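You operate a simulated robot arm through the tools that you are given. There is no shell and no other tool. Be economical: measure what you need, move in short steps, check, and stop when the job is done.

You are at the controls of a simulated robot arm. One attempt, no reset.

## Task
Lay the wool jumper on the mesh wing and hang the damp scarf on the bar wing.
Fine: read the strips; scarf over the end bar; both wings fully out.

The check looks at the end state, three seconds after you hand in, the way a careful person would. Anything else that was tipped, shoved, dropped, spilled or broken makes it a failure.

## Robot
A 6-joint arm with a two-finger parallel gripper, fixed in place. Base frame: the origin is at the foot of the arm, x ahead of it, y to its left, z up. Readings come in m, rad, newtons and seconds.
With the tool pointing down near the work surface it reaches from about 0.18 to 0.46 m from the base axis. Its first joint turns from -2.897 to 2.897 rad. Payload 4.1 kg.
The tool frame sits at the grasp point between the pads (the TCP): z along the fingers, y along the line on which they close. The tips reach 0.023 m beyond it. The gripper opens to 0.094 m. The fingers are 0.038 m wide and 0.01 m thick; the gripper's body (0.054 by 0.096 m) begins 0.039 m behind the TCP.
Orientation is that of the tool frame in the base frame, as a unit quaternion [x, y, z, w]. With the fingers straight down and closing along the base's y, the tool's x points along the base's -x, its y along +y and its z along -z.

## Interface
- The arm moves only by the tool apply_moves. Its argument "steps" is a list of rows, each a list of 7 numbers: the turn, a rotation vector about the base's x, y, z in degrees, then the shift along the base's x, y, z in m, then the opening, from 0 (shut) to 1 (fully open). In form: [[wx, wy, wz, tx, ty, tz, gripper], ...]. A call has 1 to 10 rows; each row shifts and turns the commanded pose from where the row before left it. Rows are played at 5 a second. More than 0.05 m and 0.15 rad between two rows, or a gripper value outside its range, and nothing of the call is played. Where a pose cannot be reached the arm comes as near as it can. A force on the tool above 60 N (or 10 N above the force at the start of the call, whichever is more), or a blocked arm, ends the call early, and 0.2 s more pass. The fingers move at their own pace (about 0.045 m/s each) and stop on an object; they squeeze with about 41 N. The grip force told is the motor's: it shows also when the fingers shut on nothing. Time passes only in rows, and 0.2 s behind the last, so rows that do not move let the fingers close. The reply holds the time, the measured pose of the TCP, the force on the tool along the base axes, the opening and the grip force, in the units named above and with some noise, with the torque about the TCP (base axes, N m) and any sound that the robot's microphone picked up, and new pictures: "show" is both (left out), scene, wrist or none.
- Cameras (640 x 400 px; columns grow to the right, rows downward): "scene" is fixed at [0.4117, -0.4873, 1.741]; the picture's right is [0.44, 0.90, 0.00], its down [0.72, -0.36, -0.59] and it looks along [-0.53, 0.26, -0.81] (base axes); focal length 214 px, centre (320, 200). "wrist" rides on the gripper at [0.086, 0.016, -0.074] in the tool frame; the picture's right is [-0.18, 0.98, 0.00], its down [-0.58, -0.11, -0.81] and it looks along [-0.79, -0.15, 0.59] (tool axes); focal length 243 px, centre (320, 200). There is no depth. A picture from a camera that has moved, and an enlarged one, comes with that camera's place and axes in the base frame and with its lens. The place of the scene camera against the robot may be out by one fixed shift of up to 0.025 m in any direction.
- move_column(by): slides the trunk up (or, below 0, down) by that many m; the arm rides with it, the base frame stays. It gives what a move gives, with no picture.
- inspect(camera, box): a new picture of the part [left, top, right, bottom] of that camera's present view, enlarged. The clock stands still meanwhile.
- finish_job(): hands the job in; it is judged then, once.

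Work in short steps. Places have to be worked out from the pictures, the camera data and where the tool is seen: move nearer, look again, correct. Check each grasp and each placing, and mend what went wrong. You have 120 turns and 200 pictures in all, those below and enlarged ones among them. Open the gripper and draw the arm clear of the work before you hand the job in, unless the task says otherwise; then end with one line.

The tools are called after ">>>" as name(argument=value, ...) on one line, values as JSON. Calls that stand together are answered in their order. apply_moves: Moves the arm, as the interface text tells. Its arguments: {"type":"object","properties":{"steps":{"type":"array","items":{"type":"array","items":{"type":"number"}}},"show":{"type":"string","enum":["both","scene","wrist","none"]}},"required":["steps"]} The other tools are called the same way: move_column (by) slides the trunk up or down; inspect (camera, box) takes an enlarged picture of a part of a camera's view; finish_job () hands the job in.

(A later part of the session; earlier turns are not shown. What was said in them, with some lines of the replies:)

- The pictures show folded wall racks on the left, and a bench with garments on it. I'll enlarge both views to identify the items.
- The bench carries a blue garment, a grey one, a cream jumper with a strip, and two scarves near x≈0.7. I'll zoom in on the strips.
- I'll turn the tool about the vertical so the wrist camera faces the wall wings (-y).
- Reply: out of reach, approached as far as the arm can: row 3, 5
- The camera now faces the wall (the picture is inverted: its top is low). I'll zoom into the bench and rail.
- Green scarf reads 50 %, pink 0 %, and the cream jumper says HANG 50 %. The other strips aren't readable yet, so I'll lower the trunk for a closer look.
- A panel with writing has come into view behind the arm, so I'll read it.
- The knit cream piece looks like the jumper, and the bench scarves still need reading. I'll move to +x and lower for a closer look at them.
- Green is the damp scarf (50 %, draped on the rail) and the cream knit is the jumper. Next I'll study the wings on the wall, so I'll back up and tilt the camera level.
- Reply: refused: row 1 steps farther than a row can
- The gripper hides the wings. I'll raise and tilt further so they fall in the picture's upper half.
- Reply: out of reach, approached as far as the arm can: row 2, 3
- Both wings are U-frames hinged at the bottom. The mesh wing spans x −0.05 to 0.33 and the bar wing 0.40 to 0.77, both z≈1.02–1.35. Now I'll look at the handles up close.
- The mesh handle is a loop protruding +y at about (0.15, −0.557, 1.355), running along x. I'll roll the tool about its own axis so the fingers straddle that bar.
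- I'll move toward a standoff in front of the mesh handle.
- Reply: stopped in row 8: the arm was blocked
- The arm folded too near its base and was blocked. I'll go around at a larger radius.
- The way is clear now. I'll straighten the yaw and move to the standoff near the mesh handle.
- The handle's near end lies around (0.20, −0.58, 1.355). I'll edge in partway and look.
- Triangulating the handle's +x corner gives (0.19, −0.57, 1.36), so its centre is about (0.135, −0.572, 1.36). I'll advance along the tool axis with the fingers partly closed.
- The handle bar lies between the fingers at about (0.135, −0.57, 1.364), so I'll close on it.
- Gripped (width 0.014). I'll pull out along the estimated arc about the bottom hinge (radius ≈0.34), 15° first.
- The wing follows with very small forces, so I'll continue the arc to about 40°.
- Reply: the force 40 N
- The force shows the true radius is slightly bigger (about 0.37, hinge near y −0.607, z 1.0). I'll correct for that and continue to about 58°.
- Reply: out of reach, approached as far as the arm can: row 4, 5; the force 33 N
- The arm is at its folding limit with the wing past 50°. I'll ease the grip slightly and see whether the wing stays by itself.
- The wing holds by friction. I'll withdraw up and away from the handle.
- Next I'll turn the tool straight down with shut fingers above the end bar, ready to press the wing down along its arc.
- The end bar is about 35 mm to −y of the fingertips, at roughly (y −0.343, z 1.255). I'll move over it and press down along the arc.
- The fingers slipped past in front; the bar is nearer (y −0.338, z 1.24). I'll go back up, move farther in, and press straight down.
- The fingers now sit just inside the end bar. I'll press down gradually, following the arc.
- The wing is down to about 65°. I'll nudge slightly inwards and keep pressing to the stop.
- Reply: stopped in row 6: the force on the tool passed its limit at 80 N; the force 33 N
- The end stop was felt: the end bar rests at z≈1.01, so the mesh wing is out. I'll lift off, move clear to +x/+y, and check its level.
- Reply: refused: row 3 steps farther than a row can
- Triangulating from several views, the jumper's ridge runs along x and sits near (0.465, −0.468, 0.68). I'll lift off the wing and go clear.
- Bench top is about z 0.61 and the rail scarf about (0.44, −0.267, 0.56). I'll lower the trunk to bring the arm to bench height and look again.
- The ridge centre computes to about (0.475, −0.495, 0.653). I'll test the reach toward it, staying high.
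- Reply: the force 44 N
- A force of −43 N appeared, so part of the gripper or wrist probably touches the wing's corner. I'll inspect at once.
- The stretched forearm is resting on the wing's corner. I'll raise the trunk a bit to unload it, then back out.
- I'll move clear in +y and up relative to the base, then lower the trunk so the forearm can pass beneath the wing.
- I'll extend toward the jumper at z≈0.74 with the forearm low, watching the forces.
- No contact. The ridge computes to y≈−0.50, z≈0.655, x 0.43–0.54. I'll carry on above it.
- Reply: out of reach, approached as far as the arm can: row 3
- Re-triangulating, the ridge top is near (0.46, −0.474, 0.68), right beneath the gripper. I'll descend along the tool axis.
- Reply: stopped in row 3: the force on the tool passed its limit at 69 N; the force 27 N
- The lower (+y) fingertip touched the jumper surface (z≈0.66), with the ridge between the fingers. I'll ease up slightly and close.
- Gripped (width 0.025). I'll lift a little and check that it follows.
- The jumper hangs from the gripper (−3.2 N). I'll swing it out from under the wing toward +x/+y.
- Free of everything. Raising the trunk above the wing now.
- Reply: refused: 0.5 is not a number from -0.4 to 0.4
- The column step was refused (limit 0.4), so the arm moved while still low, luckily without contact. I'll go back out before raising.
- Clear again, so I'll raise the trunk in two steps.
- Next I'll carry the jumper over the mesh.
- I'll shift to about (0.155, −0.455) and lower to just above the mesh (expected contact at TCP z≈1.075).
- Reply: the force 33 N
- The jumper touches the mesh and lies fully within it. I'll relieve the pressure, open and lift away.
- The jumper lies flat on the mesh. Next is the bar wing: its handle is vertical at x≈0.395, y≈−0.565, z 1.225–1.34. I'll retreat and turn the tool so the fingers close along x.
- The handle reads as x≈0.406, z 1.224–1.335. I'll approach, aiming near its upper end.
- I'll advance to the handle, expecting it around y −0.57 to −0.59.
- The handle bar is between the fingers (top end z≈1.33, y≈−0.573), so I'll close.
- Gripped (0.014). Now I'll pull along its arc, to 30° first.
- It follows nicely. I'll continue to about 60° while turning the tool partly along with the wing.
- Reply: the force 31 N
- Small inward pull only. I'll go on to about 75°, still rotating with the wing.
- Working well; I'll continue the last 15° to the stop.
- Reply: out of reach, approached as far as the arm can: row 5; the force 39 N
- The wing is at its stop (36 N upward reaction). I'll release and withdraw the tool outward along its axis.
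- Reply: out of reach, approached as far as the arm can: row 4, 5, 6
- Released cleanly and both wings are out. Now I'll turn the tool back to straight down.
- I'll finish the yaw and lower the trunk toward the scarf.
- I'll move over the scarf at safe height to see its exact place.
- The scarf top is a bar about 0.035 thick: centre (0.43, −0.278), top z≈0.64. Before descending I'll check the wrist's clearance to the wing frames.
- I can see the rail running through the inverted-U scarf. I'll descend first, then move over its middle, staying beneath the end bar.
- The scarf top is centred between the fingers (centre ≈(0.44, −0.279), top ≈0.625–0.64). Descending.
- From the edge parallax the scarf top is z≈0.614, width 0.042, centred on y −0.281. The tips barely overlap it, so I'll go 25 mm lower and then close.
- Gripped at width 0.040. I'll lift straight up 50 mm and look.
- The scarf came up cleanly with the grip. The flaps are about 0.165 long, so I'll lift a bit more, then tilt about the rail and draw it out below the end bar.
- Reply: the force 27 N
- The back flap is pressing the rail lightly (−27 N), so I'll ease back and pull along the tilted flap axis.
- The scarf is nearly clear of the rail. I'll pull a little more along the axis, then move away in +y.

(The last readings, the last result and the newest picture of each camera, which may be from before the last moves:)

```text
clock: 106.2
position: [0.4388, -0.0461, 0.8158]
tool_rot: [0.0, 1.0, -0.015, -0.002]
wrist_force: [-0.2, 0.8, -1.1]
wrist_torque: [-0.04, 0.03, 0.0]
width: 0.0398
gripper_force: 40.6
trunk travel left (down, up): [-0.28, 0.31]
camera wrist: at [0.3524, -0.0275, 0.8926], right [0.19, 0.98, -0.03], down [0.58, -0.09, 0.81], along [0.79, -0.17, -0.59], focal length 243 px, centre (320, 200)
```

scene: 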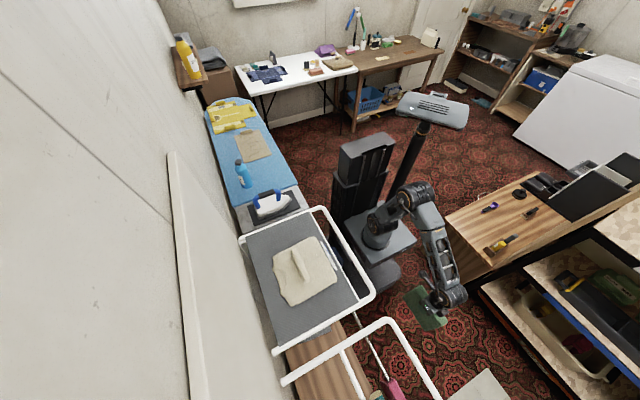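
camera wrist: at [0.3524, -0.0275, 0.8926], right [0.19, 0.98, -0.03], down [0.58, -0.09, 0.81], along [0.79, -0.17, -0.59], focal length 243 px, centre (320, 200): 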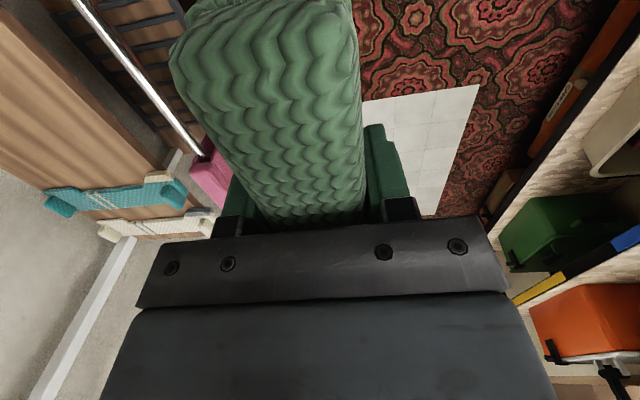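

The scarf is free and hanging straight. I'll raise the trunk to its top.

>>> move_column(by=0.3)

>>> apply_moves(steps=[[0, 0, 0, 0.01, 0, 0.045, 0], [0, 0, 0, 0.01, 0, 0.045, 0], [0, 0, 0, 0.01, 0, 0.04, 0], [0, 0, 0, 0.01, 0, 0, 0], [0, 0, 0, 0, 0, 0, 0]])

```text
clock: 109.2
position: [0.4383, -0.0452, 1.1171]
tool_rot: [0.0, 1.0, -0.016, -0.002]
wrist_force: [0.0, -0.2, -0.8]
wrist_torque: [0.03, -0.01, 0.0]
width: 0.0398
gripper_force: 40.9
trunk travel left (down, up): [-0.58, 0.01]
```

```text
clock: 110.4
position: [0.4792, -0.0456, 1.2468]
tool_rot: [0.001, 1.0, -0.017, -0.002]
wrist_force: [-0.7, 0.2, -1.5]
wrist_torque: [0.0, 0.03, -0.02]
width: 0.04
gripper_force: 41.3
trunk travel left (down, up): [-0.58, 0.01]
camera wrist: at [0.3928, -0.0275, 1.3222], right [0.19, 0.98, -0.03], down [0.58, -0.09, 0.81], along [0.79, -0.17, -0.59], focal length 243 px, centre (320, 200)
```

scene: 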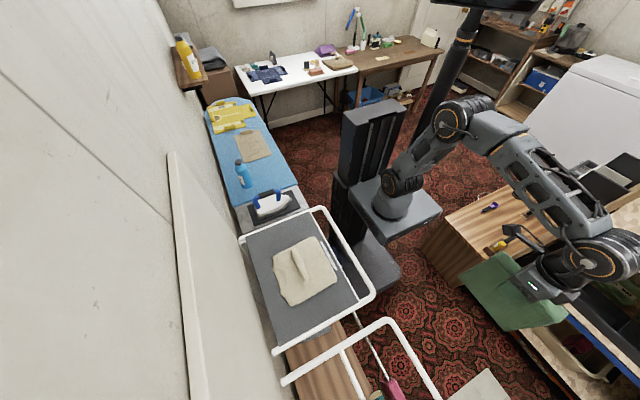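
wrist: 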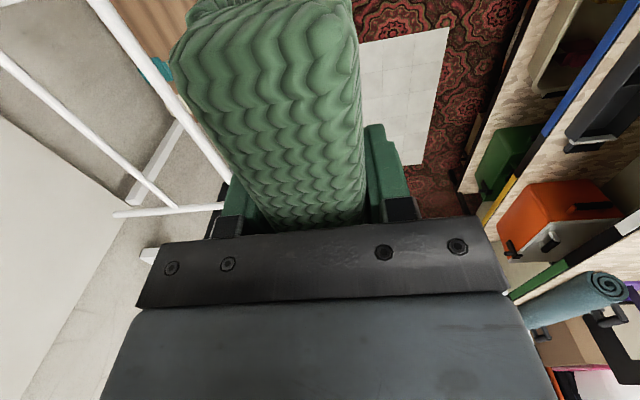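

Next I'll move over toward the end bar (about x 0.52, y −0.25), keeping high, and look.

>>> apply_moves(steps=[[0, 0, 0, 0.01, -0.035, 0, 0], [0, 0, 0, 0.01, -0.035, 0, 0], [0, 0, 0, 0.01, -0.035, 0, 0], [0, 0, 0, 0.005, -0.035, 0, 0], [0, 0, 0, 0, 0, 0, 0]])

>>> inspect(camera="scene", box=[300, 200, 500, 400])

```text
clock: 111.6
position: [0.5142, -0.1847, 1.2467]
tool_rot: [0.001, 1.0, -0.016, -0.001]
wrist_force: [0.4, 1.0, -1.9]
wrist_torque: [0.0, 0.02, -0.01]
width: 0.0399
gripper_force: 41.3
trunk travel left (down, up): [-0.58, 0.01]
camera wrist: at [0.4274, -0.1654, 1.3222], right [0.19, 0.98, -0.03], down [0.58, -0.09, 0.81], along [0.79, -0.17, -0.59], focal length 243 px, centre (320, 200)
```

scene: 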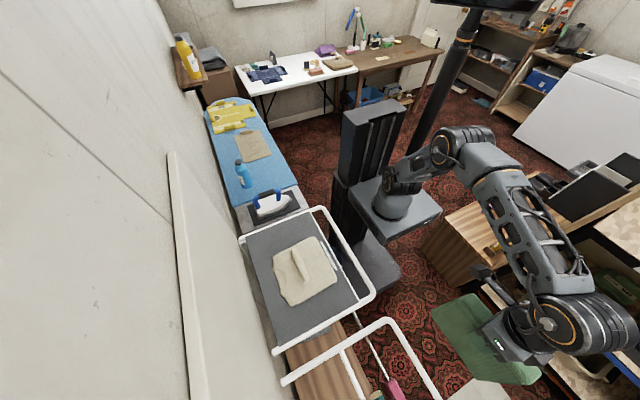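
wrist: 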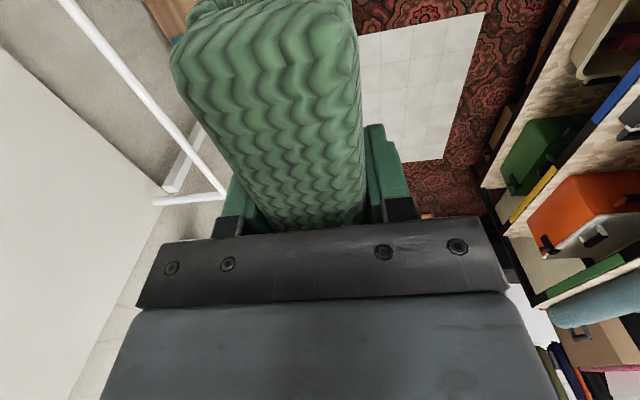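

```text
2.00 times, centred on (400, 300) of scene
camera zoom: at [0.4117, -0.4873, 1.741], right [0.44, 0.9, 0.0], down [0.72, -0.36, -0.59], along [-0.53, 0.26, -0.81], focal length 429 px, centre (160, 0)
```

zoom: 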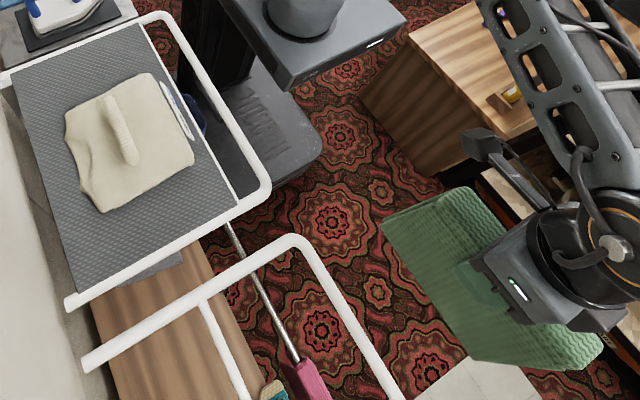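

End bar estimates: y≈−0.255 to −0.265, z≈1.01–1.03. To locate it exactly, I'll lower the scarf just outside the bar and touch it gently.

>>> apply_moves(steps=[[0, 0, 0, 0.0, -0.005, -0.04, 0], [0, 0, 0, 0, 0, -0.045, 0], [0, 0, 0, 0, 0, -0.045, 0], [0, 0, 0, 0, 0, -0.035, 0], [0, 0, 0, 0, 0, 0, 0]])

>>> inspect(camera="scene", box=[340, 260, 500, 400])

```text
clock: 112.8
position: [0.5118, -0.1907, 1.0829]
tool_rot: [0.0, 1.0, -0.016, -0.002]
wrist_force: [0.4, 0.2, -1.5]
wrist_torque: [-0.02, 0.0, -0.03]
width: 0.04
gripper_force: 40.8
trunk travel left (down, up): [-0.58, 0.01]
camera wrist: at [0.4261, -0.1718, 1.158], right [0.19, 0.98, -0.03], down [0.58, -0.09, 0.81], along [0.79, -0.17, -0.59], focal length 243 px, centre (320, 200)
```

scene: 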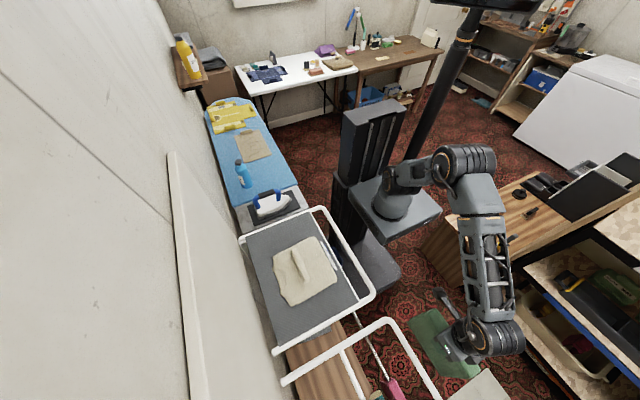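
wrist: 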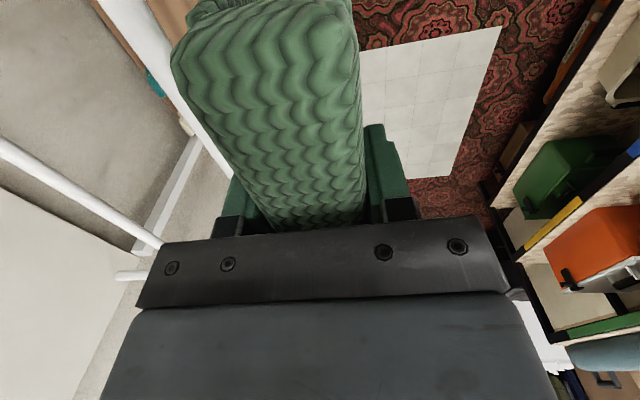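

```text
2.86 times, centred on (420, 330) of scene
camera zoom: at [0.4117, -0.4873, 1.741], right [0.44, 0.9, 0.0], down [0.72, -0.36, -0.59], along [-0.53, 0.26, -0.81], focal length 613 px, centre (34, -171)
```

zoom: 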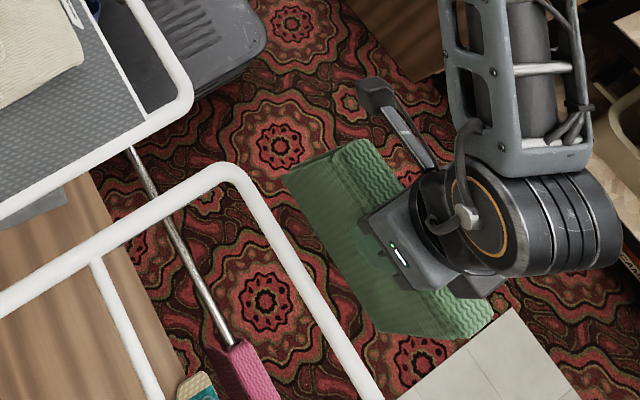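

I'll step in −y slowly until the back flap touches the bar.

>>> apply_moves(steps=[[0, 0, 0, 0, -0.01, 0, 0], [0, 0, 0, 0, -0.01, 0, 0], [0, 0, 0, 0, -0.006, 0, 0], [0, 0, 0, 0, 0, 0, 0]], show="none")

>>> apply_moves(steps=[[0, 0, 0, 0, -0.006, 0, 0], [0, 0, 0, 0, 0, 0, 0]], show="none")

>>> apply_moves(steps=[[0, 0, 0, 0, -0.006, 0, 0], [0, 0, 0, 0, 0, 0, 0]])

```text
clock: 113.8
position: [0.514, -0.2181, 1.0818]
tool_rot: [0.001, 1.0, -0.015, -0.002]
wrist_force: [-0.1, 0.9, -1.7]
wrist_torque: [0.04, 0.02, 0.0]
width: 0.0399
gripper_force: 40.4
trunk travel left (down, up): [-0.58, 0.01]
```

```text
clock: 114.4
position: [0.5132, -0.2238, 1.0836]
tool_rot: [0.001, 1.0, -0.015, -0.001]
wrist_force: [0.0, 0.6, -1.8]
wrist_torque: [0.0, 0.02, -0.02]
width: 0.04
gripper_force: 41.4
trunk travel left (down, up): [-0.58, 0.01]
```

```text
clock: 115.0
position: [0.5135, -0.2291, 1.0824]
tool_rot: [0.0, 1.0, -0.015, -0.003]
wrist_force: [-0.1, -0.9, -1.1]
wrist_torque: [-0.02, 0.01, 0.01]
width: 0.0397
gripper_force: 41.4
trunk travel left (down, up): [-0.58, 0.01]
camera wrist: at [0.427, -0.2102, 1.1574], right [0.19, 0.98, -0.03], down [0.58, -0.09, 0.81], along [0.79, -0.17, -0.59], focal length 243 px, centre (320, 200)
```

scene: 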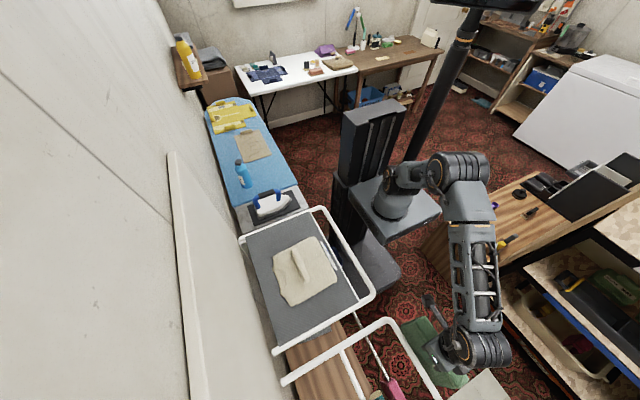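
wrist: 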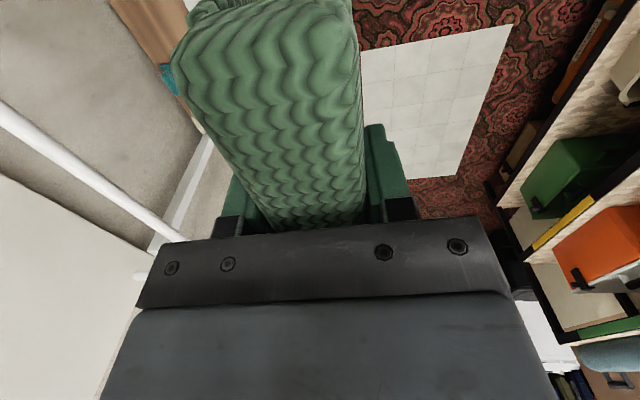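

No contact yet, so I'll continue in small steps.

>>> apply_moves(steps=[[0, 0, 0, 0, -0.005, 0, 0], [0, 0, 0, 0, 0, 0, 0]], show="none")

>>> apply_moves(steps=[[0, 0, 0, 0, -0.005, 0, 0], [0, 0, 0, 0, 0, 0, 0]], show="none")

>>> apply_moves(steps=[[0, 0, 0, 0, -0.005, 0, 0], [0, 0, 0, 0, 0, 0, 0]], show="none")

>>> inspect(camera="scene", box=[340, 260, 500, 400])

```text
clock: 115.6
position: [0.5147, -0.2335, 1.0817]
tool_rot: [0.001, 1.0, -0.016, -0.002]
wrist_force: [0.5, -0.2, -1.8]
wrist_torque: [0.01, 0.01, -0.01]
width: 0.0399
gripper_force: 40.9
trunk travel left (down, up): [-0.58, 0.01]
```

```text
clock: 116.2
position: [0.5131, -0.2383, 1.0835]
tool_rot: [0.001, 1.0, -0.016, -0.001]
wrist_force: [-0.3, 0.9, -0.9]
wrist_torque: [-0.03, 0.04, -0.03]
width: 0.0398
gripper_force: 41.4
trunk travel left (down, up): [-0.58, 0.01]
```

```text
clock: 116.8
position: [0.5136, -0.2416, 1.0822]
tool_rot: [0.001, 1.0, -0.015, -0.002]
wrist_force: [-0.5, 6.5, -0.5]
wrist_torque: [0.46, 0.07, 0.31]
width: 0.0399
gripper_force: 41.0
trunk travel left (down, up): [-0.58, 0.01]
```

```text
2.86 times, centred on (420, 330) of scene
camera zoom: at [0.4117, -0.4873, 1.741], right [0.44, 0.9, 0.0], down [0.72, -0.36, -0.59], along [-0.53, 0.26, -0.81], focal length 613 px, centre (34, -171)
```

zoom: 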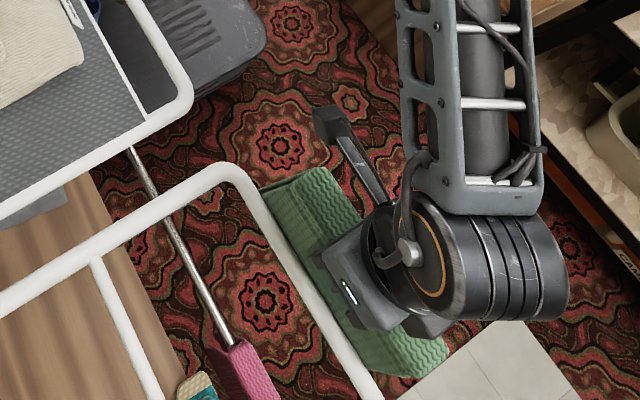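

Contact at y=−0.2415, z≈1.012: the bar centre is thus about y −0.273. I'll back off, rise above the bar, and shift over it.

>>> apply_moves(steps=[[0, 0, 0, 0, 0.01, 0.01, 0], [0, 0, 0, 0, 0.0, 0.045, 0], [0, 0, 0, 0, 0, 0.045, 0], [0, 0, 0, 0, 0, 0.03, 0], [0, 0, 0, 0, -0.022, 0, 0], [0, 0, 0, 0, -0.021, 0, 0], [0, 0, 0, 0, 0, 0, 0]])

>>> inspect(camera="scene", box=[340, 260, 500, 400])

```text
clock: 118.4
position: [0.5139, -0.2777, 1.2098]
tool_rot: [0.001, 1.0, -0.016, -0.002]
wrist_force: [-0.4, -0.1, -1.5]
wrist_torque: [0.02, 0.04, 0.04]
width: 0.0398
gripper_force: 40.8
trunk travel left (down, up): [-0.58, 0.01]
camera wrist: at [0.4267, -0.2588, 1.287], right [0.19, 0.98, -0.03], down [0.58, -0.09, 0.81], along [0.79, -0.17, -0.59], focal length 243 px, centre (320, 200)
```

scene: 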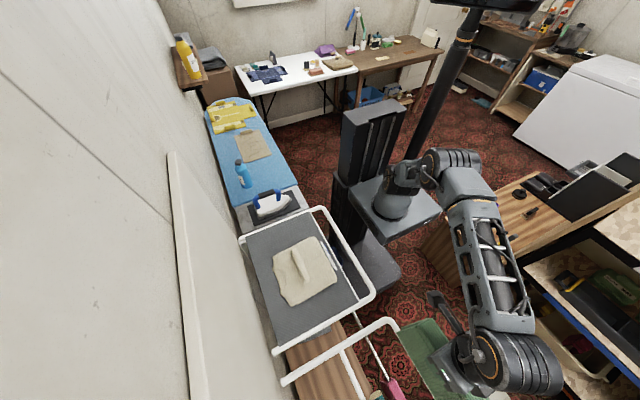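
wrist: 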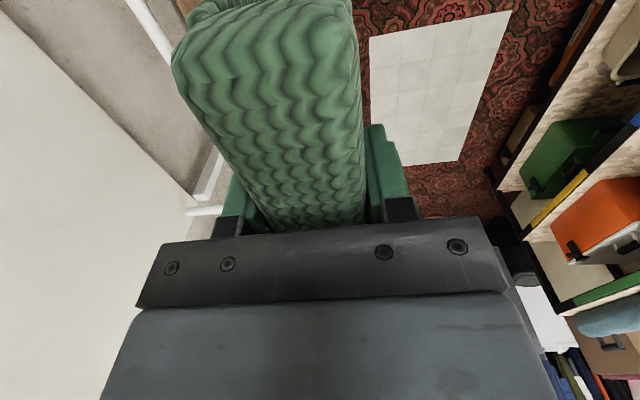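

```text
2.86 times, centred on (420, 330) of scene
camera zoom: at [0.4117, -0.4873, 1.741], right [0.44, 0.9, 0.0], down [0.72, -0.36, -0.59], along [-0.53, 0.26, -0.81], focal length 613 px, centre (34, -171)
```

zoom: 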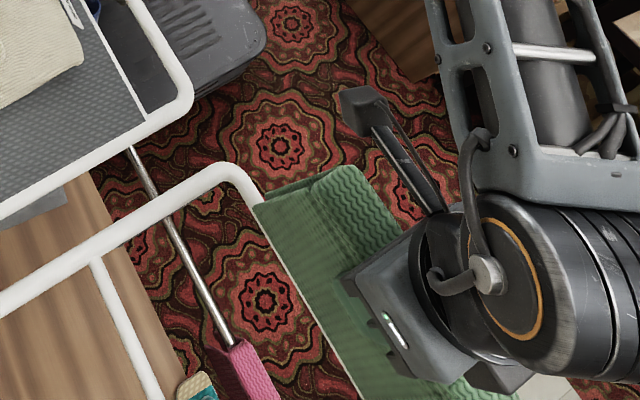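

The back flap is just inside the bar; the centre offset suggests a +4 mm correction. I'll adjust and lower in guarded steps.

>>> apply_moves(steps=[[0, 0, 0, 0, 0.004, 0, 0], [0, 0, 0, 0, 0, -0.02, 0], [0, 0, 0, 0, 0, -0.02, 0], [0, 0, 0, 0, 0, 0, 0]], show="none")

>>> inspect(camera="scene", box=[340, 260, 500, 400])

```text
clock: 119.2
position: [0.515, -0.2721, 1.1917]
tool_rot: [0.0, 1.0, -0.025, 0.014]
wrist_force: [-0.6, 6.0, 30.4]
wrist_torque: [1.02, 1.68, -0.15]
width: 0.0398
gripper_force: 41.5
trunk travel left (down, up): [-0.58, 0.01]
stopped in row 4: the force on the tool passed its limit at 92 N (the readings are from after the stop); the commanded pose is now the measured one
```

```text
2.86 times, centred on (420, 330) of scene
camera zoom: at [0.4117, -0.4873, 1.741], right [0.44, 0.9, 0.0], down [0.72, -0.36, -0.59], along [-0.53, 0.26, -0.81], focal length 613 px, centre (34, -171)
```

zoom: 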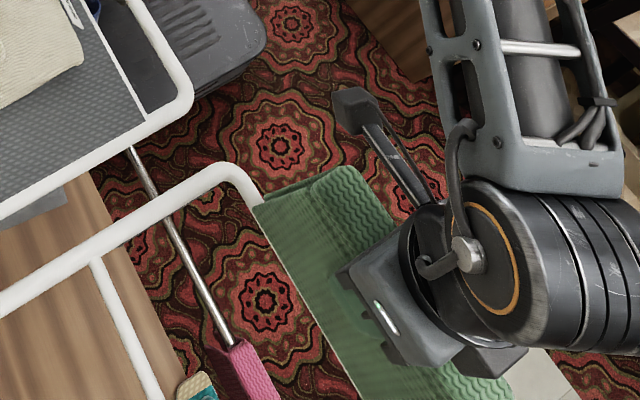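

The flap caught on the bar: the tool is tilted ~2–3° and the scarf's −x end is near the rounded corner. I'll rise, level the tool, shift +x, and retry.

>>> apply_moves(steps=[[0, 0, 0, 0, 0, 0.025, 0], [2.87, 1.6, 0, 0.015, 0, 0.01, 0], [0, 0, 0, 0.015, -0.003, 0, 0], [0, 0, 0, 0, 0, 0, 0]])

>>> inspect(camera="scene", box=[360, 290, 480, 400])

```text
clock: 120.2
position: [0.5459, -0.2746, 1.2218]
tool_rot: [0.002, 1.0, 0.002, -0.004]
wrist_force: [0.1, 0.4, -1.6]
wrist_torque: [0.01, 0.01, 0.0]
width: 0.0399
gripper_force: 41.4
trunk travel left (down, up): [-0.58, 0.01]
camera wrist: at [0.4593, -0.2598, 1.2977], right [0.19, 0.98, 0.0], down [0.59, -0.11, 0.8], along [0.79, -0.15, -0.6], focal length 243 px, centre (320, 200)
```

scene: 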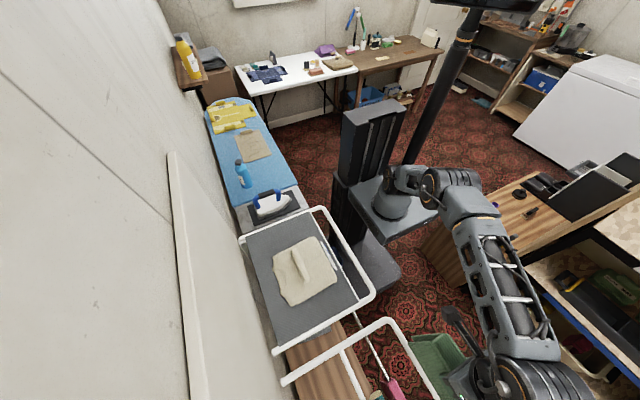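
wrist: 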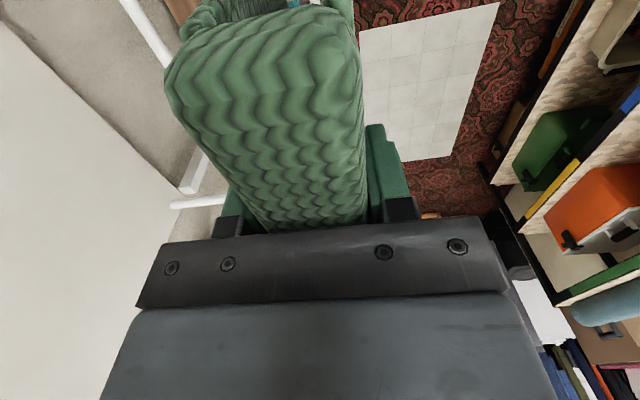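

```text
3.64 times, centred on (420, 345) of scene
camera zoom: at [0.4117, -0.4873, 1.741], right [0.44, 0.9, 0.0], down [0.72, -0.36, -0.59], along [-0.53, 0.26, -0.81], focal length 780 px, centre (-44, -327)
```

zoom: 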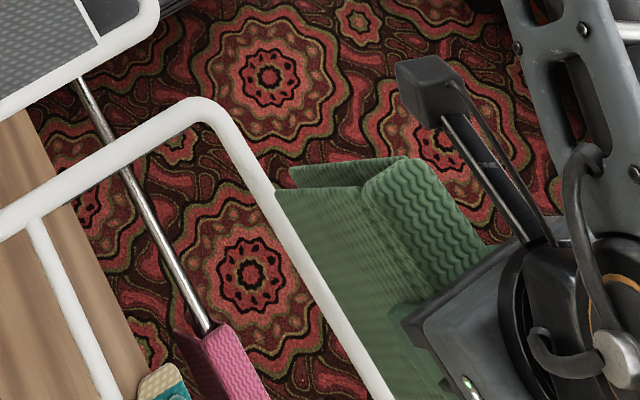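

The catch made the scarf pitch in the grip. I'll rise a bit for a clearer view of its flaps against the bar.

>>> apply_moves(steps=[[0, 0, 0, 0, 0.02, 0.04, 0], [0, 0, 0, -0.01, 0.04, 0.0, 0], [0, 0, 0, -0.01, 0.04, 0.0, 0], [0, 0, 0, 0, 0, 0, 0]])

>>> inspect(camera="scene", box=[380, 270, 540, 400])

>>> inspect(camera="wrist", box=[120, 0, 440, 240])

```text
clock: 121.2
position: [0.5259, -0.1746, 1.261]
tool_rot: [0.001, 1.0, 0.003, -0.003]
wrist_force: [0.0, 0.5, -0.9]
wrist_torque: [0.0, -0.02, 0.0]
width: 0.04
gripper_force: 40.8
trunk travel left (down, up): [-0.58, 0.01]
camera wrist: at [0.4386, -0.1587, 1.3375], right [0.19, 0.98, 0.0], down [0.59, -0.11, 0.8], along [0.79, -0.15, -0.6], focal length 243 px, centre (320, 200)
```

scene: 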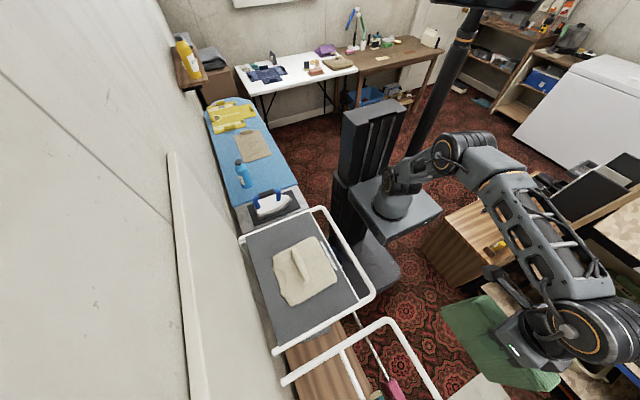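
wrist: 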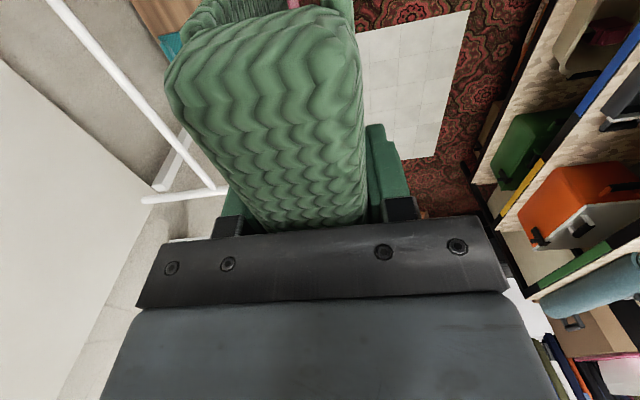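

```text
3.08 times, centred on (460, 335) of scene
camera zoom: at [0.4117, -0.4873, 1.741], right [0.44, 0.9, 0.0], down [0.72, -0.36, -0.59], along [-0.53, 0.26, -0.81], focal length 660 px, centre (-111, -215)
```

zoom: 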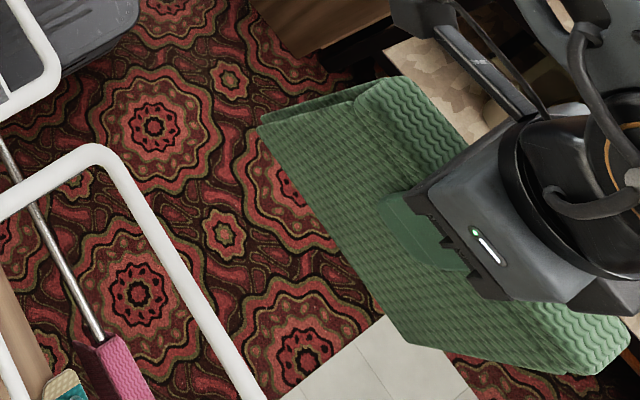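

```text
1.67 times, centred on (280, 120) of wrist
camera zoom: at [0.4386, -0.1587, 1.3375], right [0.19, 0.98, 0.0], down [0.59, -0.11, 0.8], along [0.79, -0.15, -0.6], focal length 404 px, centre (387, 333)
```

zoom: 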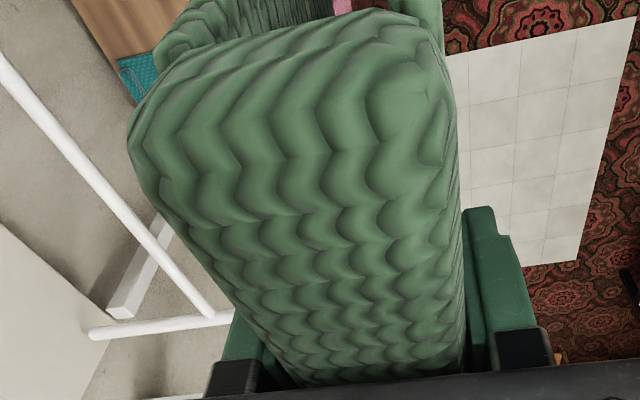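

The scarf is pitched about 6–7° (−x end up). I'll counter-rotate the tool about y, move back above the bar at y≈−0.272, and lower in small steps.

>>> apply_moves(steps=[[0, -7, 0, 0.01, -0.03, 0, 0], [0, 0, 0, 0.01, -0.035, 0, 0], [0, 0, 0, 0, -0.032, -0.01, 0], [0, 0, 0, 0, 0, -0.035, 0], [0, 0, 0, 0, 0, 0, 0]])

>>> inspect(camera="scene", box=[370, 290, 490, 400])

```text
clock: 122.4
position: [0.5458, -0.2745, 1.2165]
tool_rot: [0.001, 0.998, 0.002, 0.057]
wrist_force: [-0.3, -0.2, -1.9]
wrist_torque: [0.01, -0.02, -0.01]
width: 0.0399
gripper_force: 41.3
trunk travel left (down, up): [-0.58, 0.01]
camera wrist: at [0.4509, -0.2584, 1.281], right [0.18, 0.98, 0.02], down [0.48, -0.11, 0.87], along [0.85, -0.15, -0.5], focal length 243 px, centre (320, 200)
```

scene: 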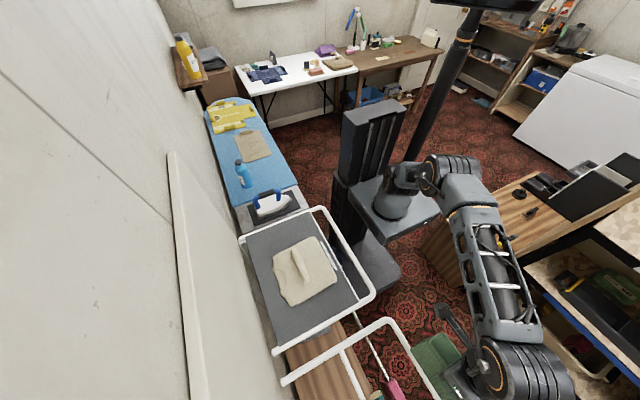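
wrist: 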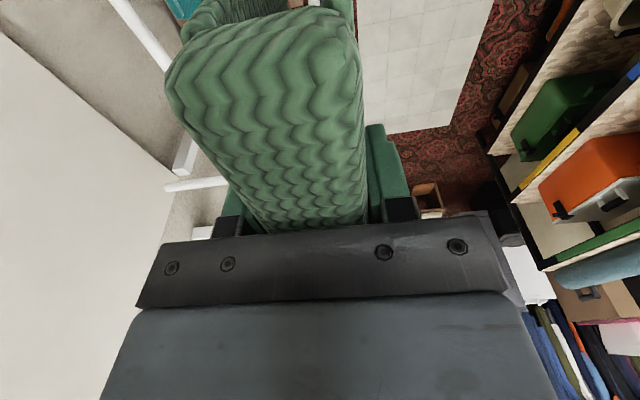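

```text
3.64 times, centred on (430, 345) of scene
camera zoom: at [0.4117, -0.4873, 1.741], right [0.44, 0.9, 0.0], down [0.72, -0.36, -0.59], along [-0.53, 0.26, -0.81], focal length 780 px, centre (-80, -327)
```

zoom: 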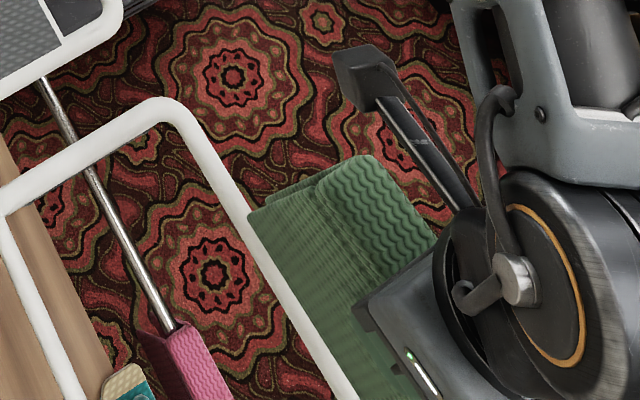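

The front flap is likely longer than the back one, so it was what caught. The window for y is about −0.276 to −0.268. I'll set −0.272 and lower gently.

>>> apply_moves(steps=[[0, 0, 0, 0, 0.0025, 0, 0], [0, 0, 0, 0, 0, -0.01, 0], [0, 0, 0, 0, 0, -0.01, 0], [0, 0, 0, 0, 0, -0.006, 0], [0, 0, 0, 0, 0, -0.006, 0], [0, 0, 0, 0, 0, 0, 0]], show="none")

>>> inspect(camera="scene", box=[370, 290, 490, 400])

```text
clock: 123.8
position: [0.5448, -0.272, 1.1849]
tool_rot: [0.001, 0.998, 0.002, 0.057]
wrist_force: [0.8, -0.2, -0.8]
wrist_torque: [-0.01, 0.02, -0.01]
width: 0.0399
gripper_force: 40.7
trunk travel left (down, up): [-0.58, 0.01]
```

```text
3.64 times, centred on (430, 345) of scene
camera zoom: at [0.4117, -0.4873, 1.741], right [0.44, 0.9, 0.0], down [0.72, -0.36, -0.59], along [-0.53, 0.26, -0.81], focal length 780 px, centre (-80, -327)
```

zoom: 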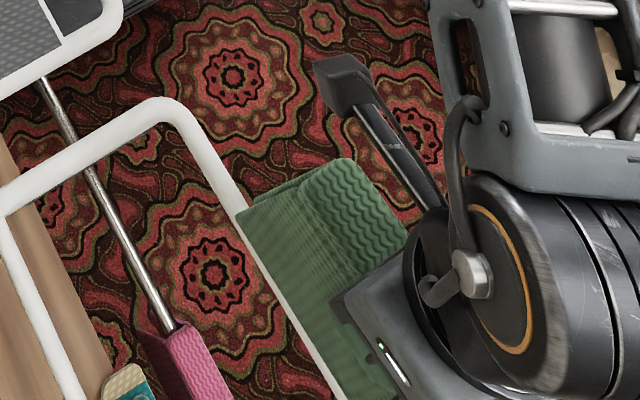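

No contact, and the back flap stays on the inner side. I'll continue down.

>>> apply_moves(steps=[[0, 0, 0, 0, 0, -0.006, 0], [0, 0, 0, 0, 0, -0.006, 0], [0, 0, 0, 0, 0, 0, 0]], show="none")

>>> apply_moves(steps=[[0, 0, 0, 0, 0, -0.006, 0], [0, 0, 0, 0, 0, -0.006, 0], [0, 0, 0, 0, 0, 0, 0]], show="none")

>>> inspect(camera="scene", box=[370, 290, 490, 400])

```text
clock: 124.6
position: [0.5459, -0.2705, 1.1723]
tool_rot: [0.0, 0.998, 0.001, 0.058]
wrist_force: [-1.1, 0.3, -2.2]
wrist_torque: [-0.01, 0.05, 0.01]
width: 0.0398
gripper_force: 41.2
trunk travel left (down, up): [-0.58, 0.01]
```

```text
clock: 125.4
position: [0.5459, -0.2727, 1.1603]
tool_rot: [0.001, 0.998, 0.002, 0.057]
wrist_force: [0.0, -0.6, -2.2]
wrist_torque: [-0.02, 0.0, 0.01]
width: 0.04
gripper_force: 40.3
trunk travel left (down, up): [-0.58, 0.01]
```

```text
3.64 times, centred on (430, 345) of scene
camera zoom: at [0.4117, -0.4873, 1.741], right [0.44, 0.9, 0.0], down [0.72, -0.36, -0.59], along [-0.53, 0.26, -0.81], focal length 780 px, centre (-80, -327)
```

zoom: 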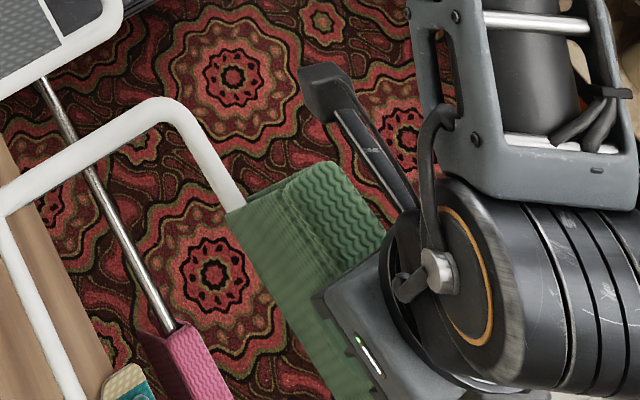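

The scarf straddles the bar with the back flap inside. I'll continue down with guarded steps.

>>> apply_moves(steps=[[0, 0, 0, 0, 0, -0.008, 0], [0, 0, 0, 0, 0, -0.008, 0], [0, 0, 0, 0, 0, -0.008, 0], [0, 0, 0, 0, 0, 0, 0]], show="none")

>>> apply_moves(steps=[[0, 0, 0, 0, 0, -0.008, 0], [0, 0, 0, 0, 0, -0.008, 0], [0, 0, 0, 0, 0, -0.008, 0], [0, 0, 0, 0, 0, 0, 0]])

>>> inspect(camera="scene", box=[370, 290, 490, 400])

```text
clock: 126.4
position: [0.5458, -0.2705, 1.1368]
tool_rot: [0.001, 0.998, 0.002, 0.058]
wrist_force: [-0.2, 0.8, -1.4]
wrist_torque: [0.03, -0.01, 0.03]
width: 0.0401
gripper_force: 40.8
trunk travel left (down, up): [-0.58, 0.01]
```

```text
clock: 127.4
position: [0.5462, -0.2708, 1.1122]
tool_rot: [0.001, 0.998, 0.001, 0.058]
wrist_force: [0.4, -0.2, -1.0]
wrist_torque: [0.01, 0.03, -0.02]
width: 0.0398
gripper_force: 41.1
trunk travel left (down, up): [-0.58, 0.01]
camera wrist: at [0.4511, -0.2556, 1.1778], right [0.18, 0.98, 0.03], down [0.48, -0.11, 0.87], along [0.85, -0.15, -0.5], focal length 243 px, centre (320, 200)
```

scene: 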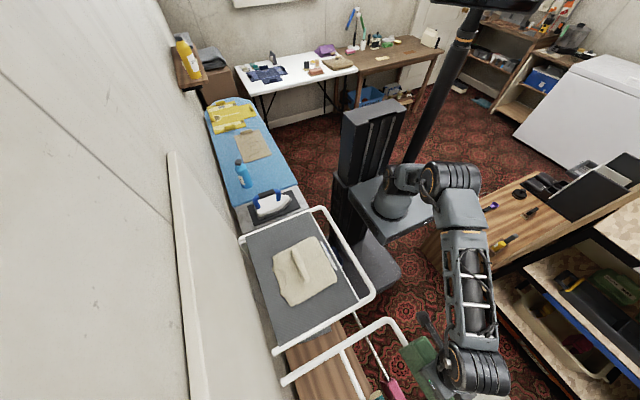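
wrist: 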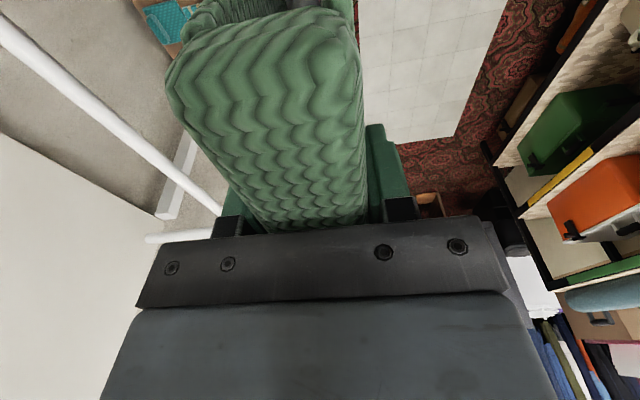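

```text
3.64 times, centred on (430, 345) of scene
camera zoom: at [0.4117, -0.4873, 1.741], right [0.44, 0.9, 0.0], down [0.72, -0.36, -0.59], along [-0.53, 0.26, -0.81], focal length 780 px, centre (-80, -327)
```

zoom: 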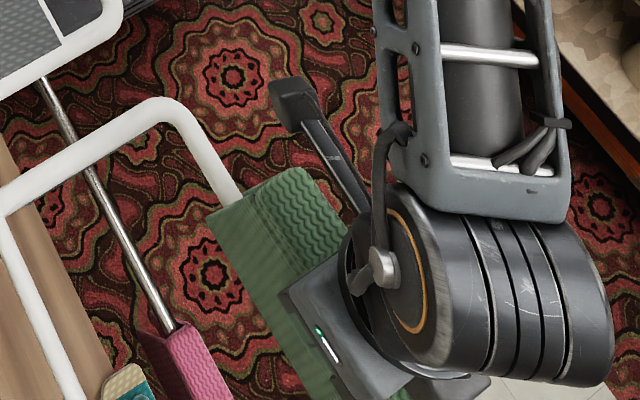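

The bar enters the scarf with no contact force. I'll continue to seating.

>>> apply_moves(steps=[[0, 0, 0, 0, 0, -0.01, 0], [0, 0, 0, 0, 0, -0.01, 0], [0, 0, 0, 0, 0, -0.01, 0], [0, 0, 0, 0, 0, -0.01, 0], [0, 0, 0, 0, 0, 0, 0]], show="none")

>>> apply_moves(steps=[[0, 0, 0, 0, 0, -0.007, 0], [0, 0, 0, 0, 0, -0.007, 0], [0, 0, 0, 0, 0, -0.007, 0], [0, 0, 0, 0, 0, 0, 0]])

>>> inspect(camera="scene", box=[370, 290, 490, 400])

```text
clock: 128.6
position: [0.5474, -0.2715, 1.0731]
tool_rot: [0.001, 0.998, 0.002, 0.057]
wrist_force: [-0.4, 0.9, -2.2]
wrist_torque: [0.0, 0.04, 0.02]
width: 0.0398
gripper_force: 41.0
trunk travel left (down, up): [-0.58, 0.01]
```

```text
clock: 129.6
position: [0.5468, -0.2715, 1.0514]
tool_rot: [0.001, 0.998, 0.002, 0.057]
wrist_force: [-0.3, -0.9, -1.0]
wrist_torque: [-0.01, 0.03, 0.01]
width: 0.0397
gripper_force: 40.9
trunk travel left (down, up): [-0.58, 0.01]
camera wrist: at [0.4509, -0.2551, 1.1176], right [0.18, 0.98, 0.03], down [0.49, -0.11, 0.87], along [0.85, -0.15, -0.5], focal length 243 px, centre (320, 200)
```

scene: 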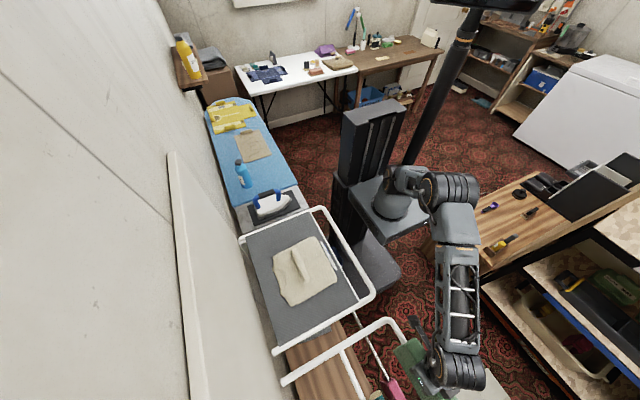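
wrist: 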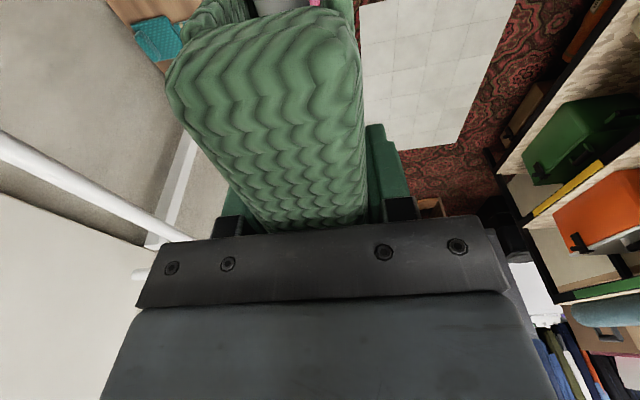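

```text
3.64 times, centred on (430, 345) of scene
camera zoom: at [0.4117, -0.4873, 1.741], right [0.44, 0.9, 0.0], down [0.72, -0.36, -0.59], along [-0.53, 0.26, -0.81], focal length 780 px, centre (-80, -327)
```

zoom: 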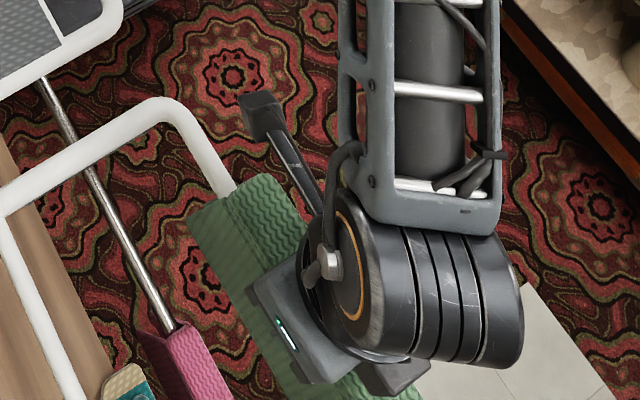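

Almost seated, with no contact yet. A few more millimetres until the weight transfers.

>>> apply_moves(steps=[[0, 0, 0, 0, 0, -0.006, 0], [0, 0, 0, 0, 0, -0.005, 0], [0, 0, 0, 0, 0, 0, 0]], show="none")

>>> apply_moves(steps=[[0, 0, 0, 0, 0, -0.005, 0], [0, 0, 0, 0, 0, 0, 0]], show="none")

```text
clock: 130.4
position: [0.5453, -0.2726, 1.041]
tool_rot: [0.002, 0.998, 0.002, 0.058]
wrist_force: [0.4, -0.3, -1.9]
wrist_torque: [0.03, 0.0, 0.03]
width: 0.0396
gripper_force: 41.4
trunk travel left (down, up): [-0.58, 0.01]
```

```text
clock: 131.0
position: [0.5464, -0.2725, 1.0362]
tool_rot: [0.001, 0.998, 0.002, 0.057]
wrist_force: [-1.0, -0.4, -1.3]
wrist_torque: [0.01, -0.01, 0.02]
width: 0.0398
gripper_force: 41.2
trunk travel left (down, up): [-0.58, 0.01]
```

>>> apply_moves(steps=[[0, 0, 0, 0, 0, -0.005, 0], [0, 0, 0, 0, 0, 0, 0]], show="none")

>>> apply_moves(steps=[[0, 0, 0, 0, 0, -0.005, 0], [0, 0, 0, 0, 0, 0, 0]], show="scene")

```text
clock: 131.6
position: [0.5465, -0.2724, 1.0306]
tool_rot: [0.0, 0.998, 0.002, 0.058]
wrist_force: [-0.8, 0.4, -0.6]
wrist_torque: [0.0, 0.02, -0.02]
width: 0.04
gripper_force: 41.1
trunk travel left (down, up): [-0.58, 0.01]
```

```text
clock: 132.2
position: [0.5466, -0.2713, 1.0273]
tool_rot: [0.0, 0.998, 0.001, 0.059]
wrist_force: [3.1, -0.7, 17.5]
wrist_torque: [-0.02, 1.35, 0.05]
width: 0.0399
gripper_force: 40.7
trunk travel left (down, up): [-0.58, 0.01]
```

scene: 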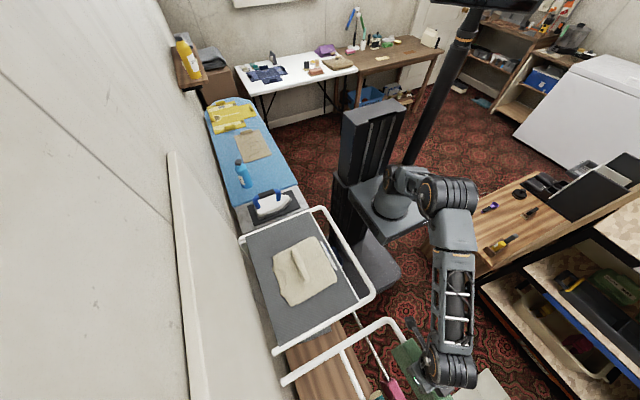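

Seated: contact at 1.027 with 17 N. I'll open and lift away vertically.

>>> apply_moves(steps=[[0, 0, 0, 0, 0, 0.002, 0], [0, 0, 0, 0, 0, 0, 0.6], [0, 0, 0, 0, 0, 0, 0.9], [0, 0, 0, 0, 0, 0, 0.9], [0, 0, 0, 0, 0, 0.03, 0.9], [0, 0, 0, 0, 0, 0.04, 0.9], [0, 0, 0, 0, 0, 0.045, 0.9], [0, 0, 0, -0.03, 0.03, 0.02, 0.9]])

>>> inspect(camera="scene", box=[340, 290, 480, 400])

```text
clock: 134.0
position: [0.5148, -0.2401, 1.1641]
tool_rot: [0.001, 0.998, 0.002, 0.058]
wrist_force: [-0.7, 0.3, 0.4]
wrist_torque: [0.0, 0.01, 0.01]
width: 0.0843
gripper_force: 0.1
trunk travel left (down, up): [-0.58, 0.01]
camera wrist: at [0.4199, -0.2235, 1.2296], right [0.18, 0.98, 0.02], down [0.48, -0.11, 0.87], along [0.85, -0.15, -0.5], focal length 243 px, centre (320, 200)
```

scene: 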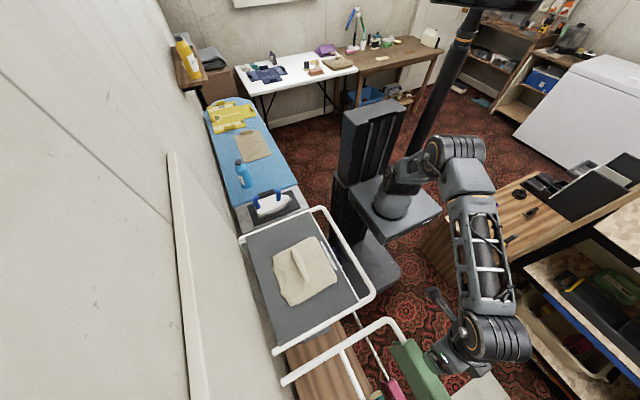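
wrist: 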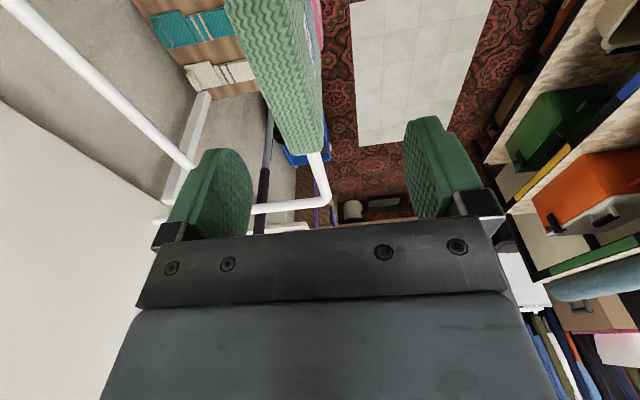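

```text
3.64 times, centred on (410, 345) of scene
camera zoom: at [0.4117, -0.4873, 1.741], right [0.44, 0.9, 0.0], down [0.72, -0.36, -0.59], along [-0.53, 0.26, -0.81], focal length 780 px, centre (-7, -327)
```

zoom: 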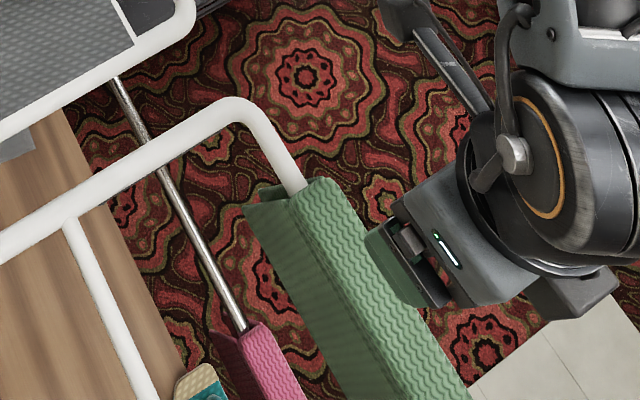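

The scarf hangs over the end bar. I'll draw the arm clear and check everything.

>>> apply_moves(steps=[[0, 0, 0, -0.02, 0.035, 0.025, 0.9], [0, 0, 0, -0.02, 0.04, 0.02, 0.9], [0, 0, 0, -0.02, 0.04, 0.02, 0.9], [0, 0, 0, -0.01, 0.045, 0.0, 0.9], [0, 0, 0, 0, 0.045, 0, 0.9], [0, 0, 0, 0, 0.045, 0, 0.9], [0, 0, 0, 0, 0.04, 0, 0.9], [0, 0, 0, 0, 0, 0, 0.9]])

>>> inspect(camera="scene", box=[220, 190, 480, 400])

>>> inspect(camera="scene", box=[360, 300, 480, 400])

```text
clock: 135.8
position: [0.4458, 0.0506, 1.2273]
tool_rot: [0.001, 0.998, 0.002, 0.057]
wrist_force: [-0.4, -0.1, 0.1]
wrist_torque: [0.02, -0.02, -0.02]
width: 0.0845
gripper_force: 0.0
trunk travel left (down, up): [-0.58, 0.01]
camera wrist: at [0.35, 0.0672, 1.2922], right [0.18, 0.98, 0.02], down [0.48, -0.11, 0.87], along [0.85, -0.15, -0.5], focal length 243 px, centre (320, 200)
```

scene: 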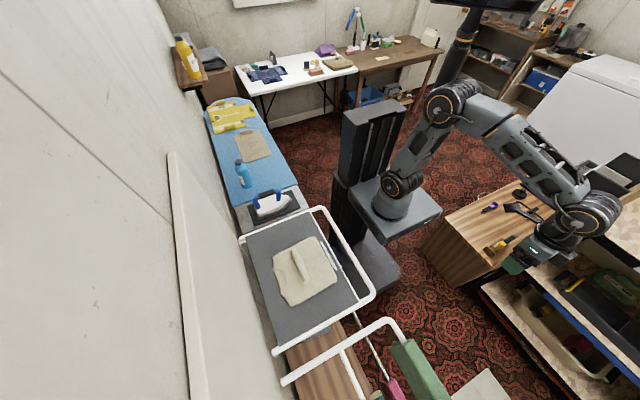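
wrist: 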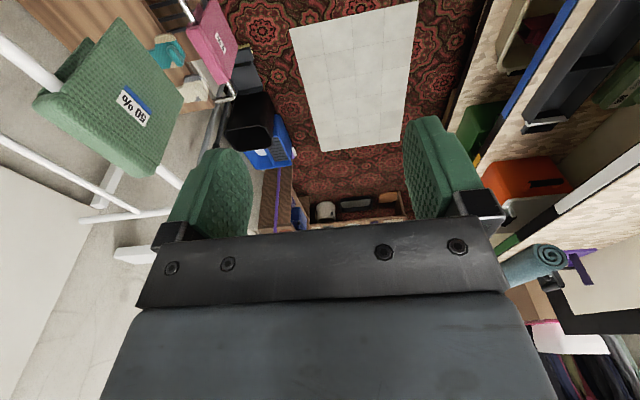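

```text
1.90 times, centred on (350, 295) of scene
camera zoom: at [0.4117, -0.4873, 1.741], right [0.44, 0.9, 0.0], down [0.72, -0.36, -0.59], along [-0.53, 0.26, -0.81], focal length 408 px, centre (263, 19)
```

zoom: 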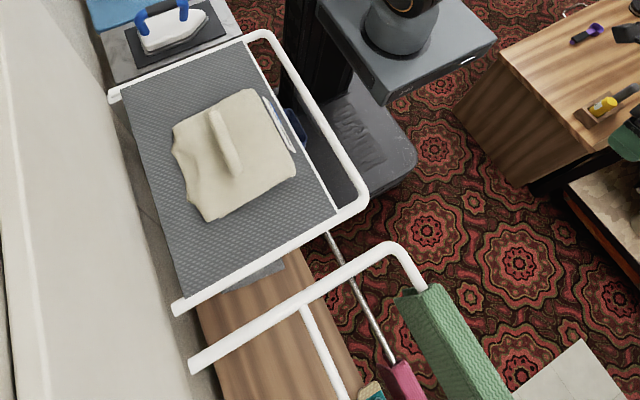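

```text
4.00 times, centred on (420, 350) of scene
camera zoom: at [0.4117, -0.4873, 1.741], right [0.44, 0.9, 0.0], down [0.72, -0.36, -0.59], along [-0.53, 0.26, -0.81], focal length 858 px, centre (-80, -400)
```

zoom: 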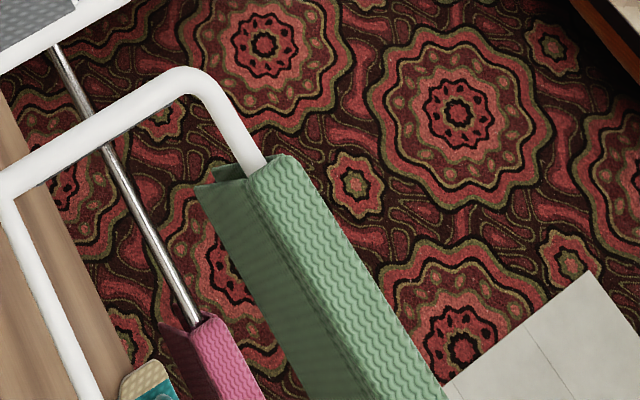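

Everything checks out: the jumper lies flat on the mesh, and the 50 % (damp) green scarf hangs over the bar wing's end bar. Both wings are at their stops, and the arm is clear with the gripper open.

>>> finish_job()

```text
The job is handed in.
```

I handed in the job with both wings pulled fully out: the wool jumper is flat on the mesh wing, and the damp green scarf (strip reads 50 %) hangs over the bar wing's end bar.
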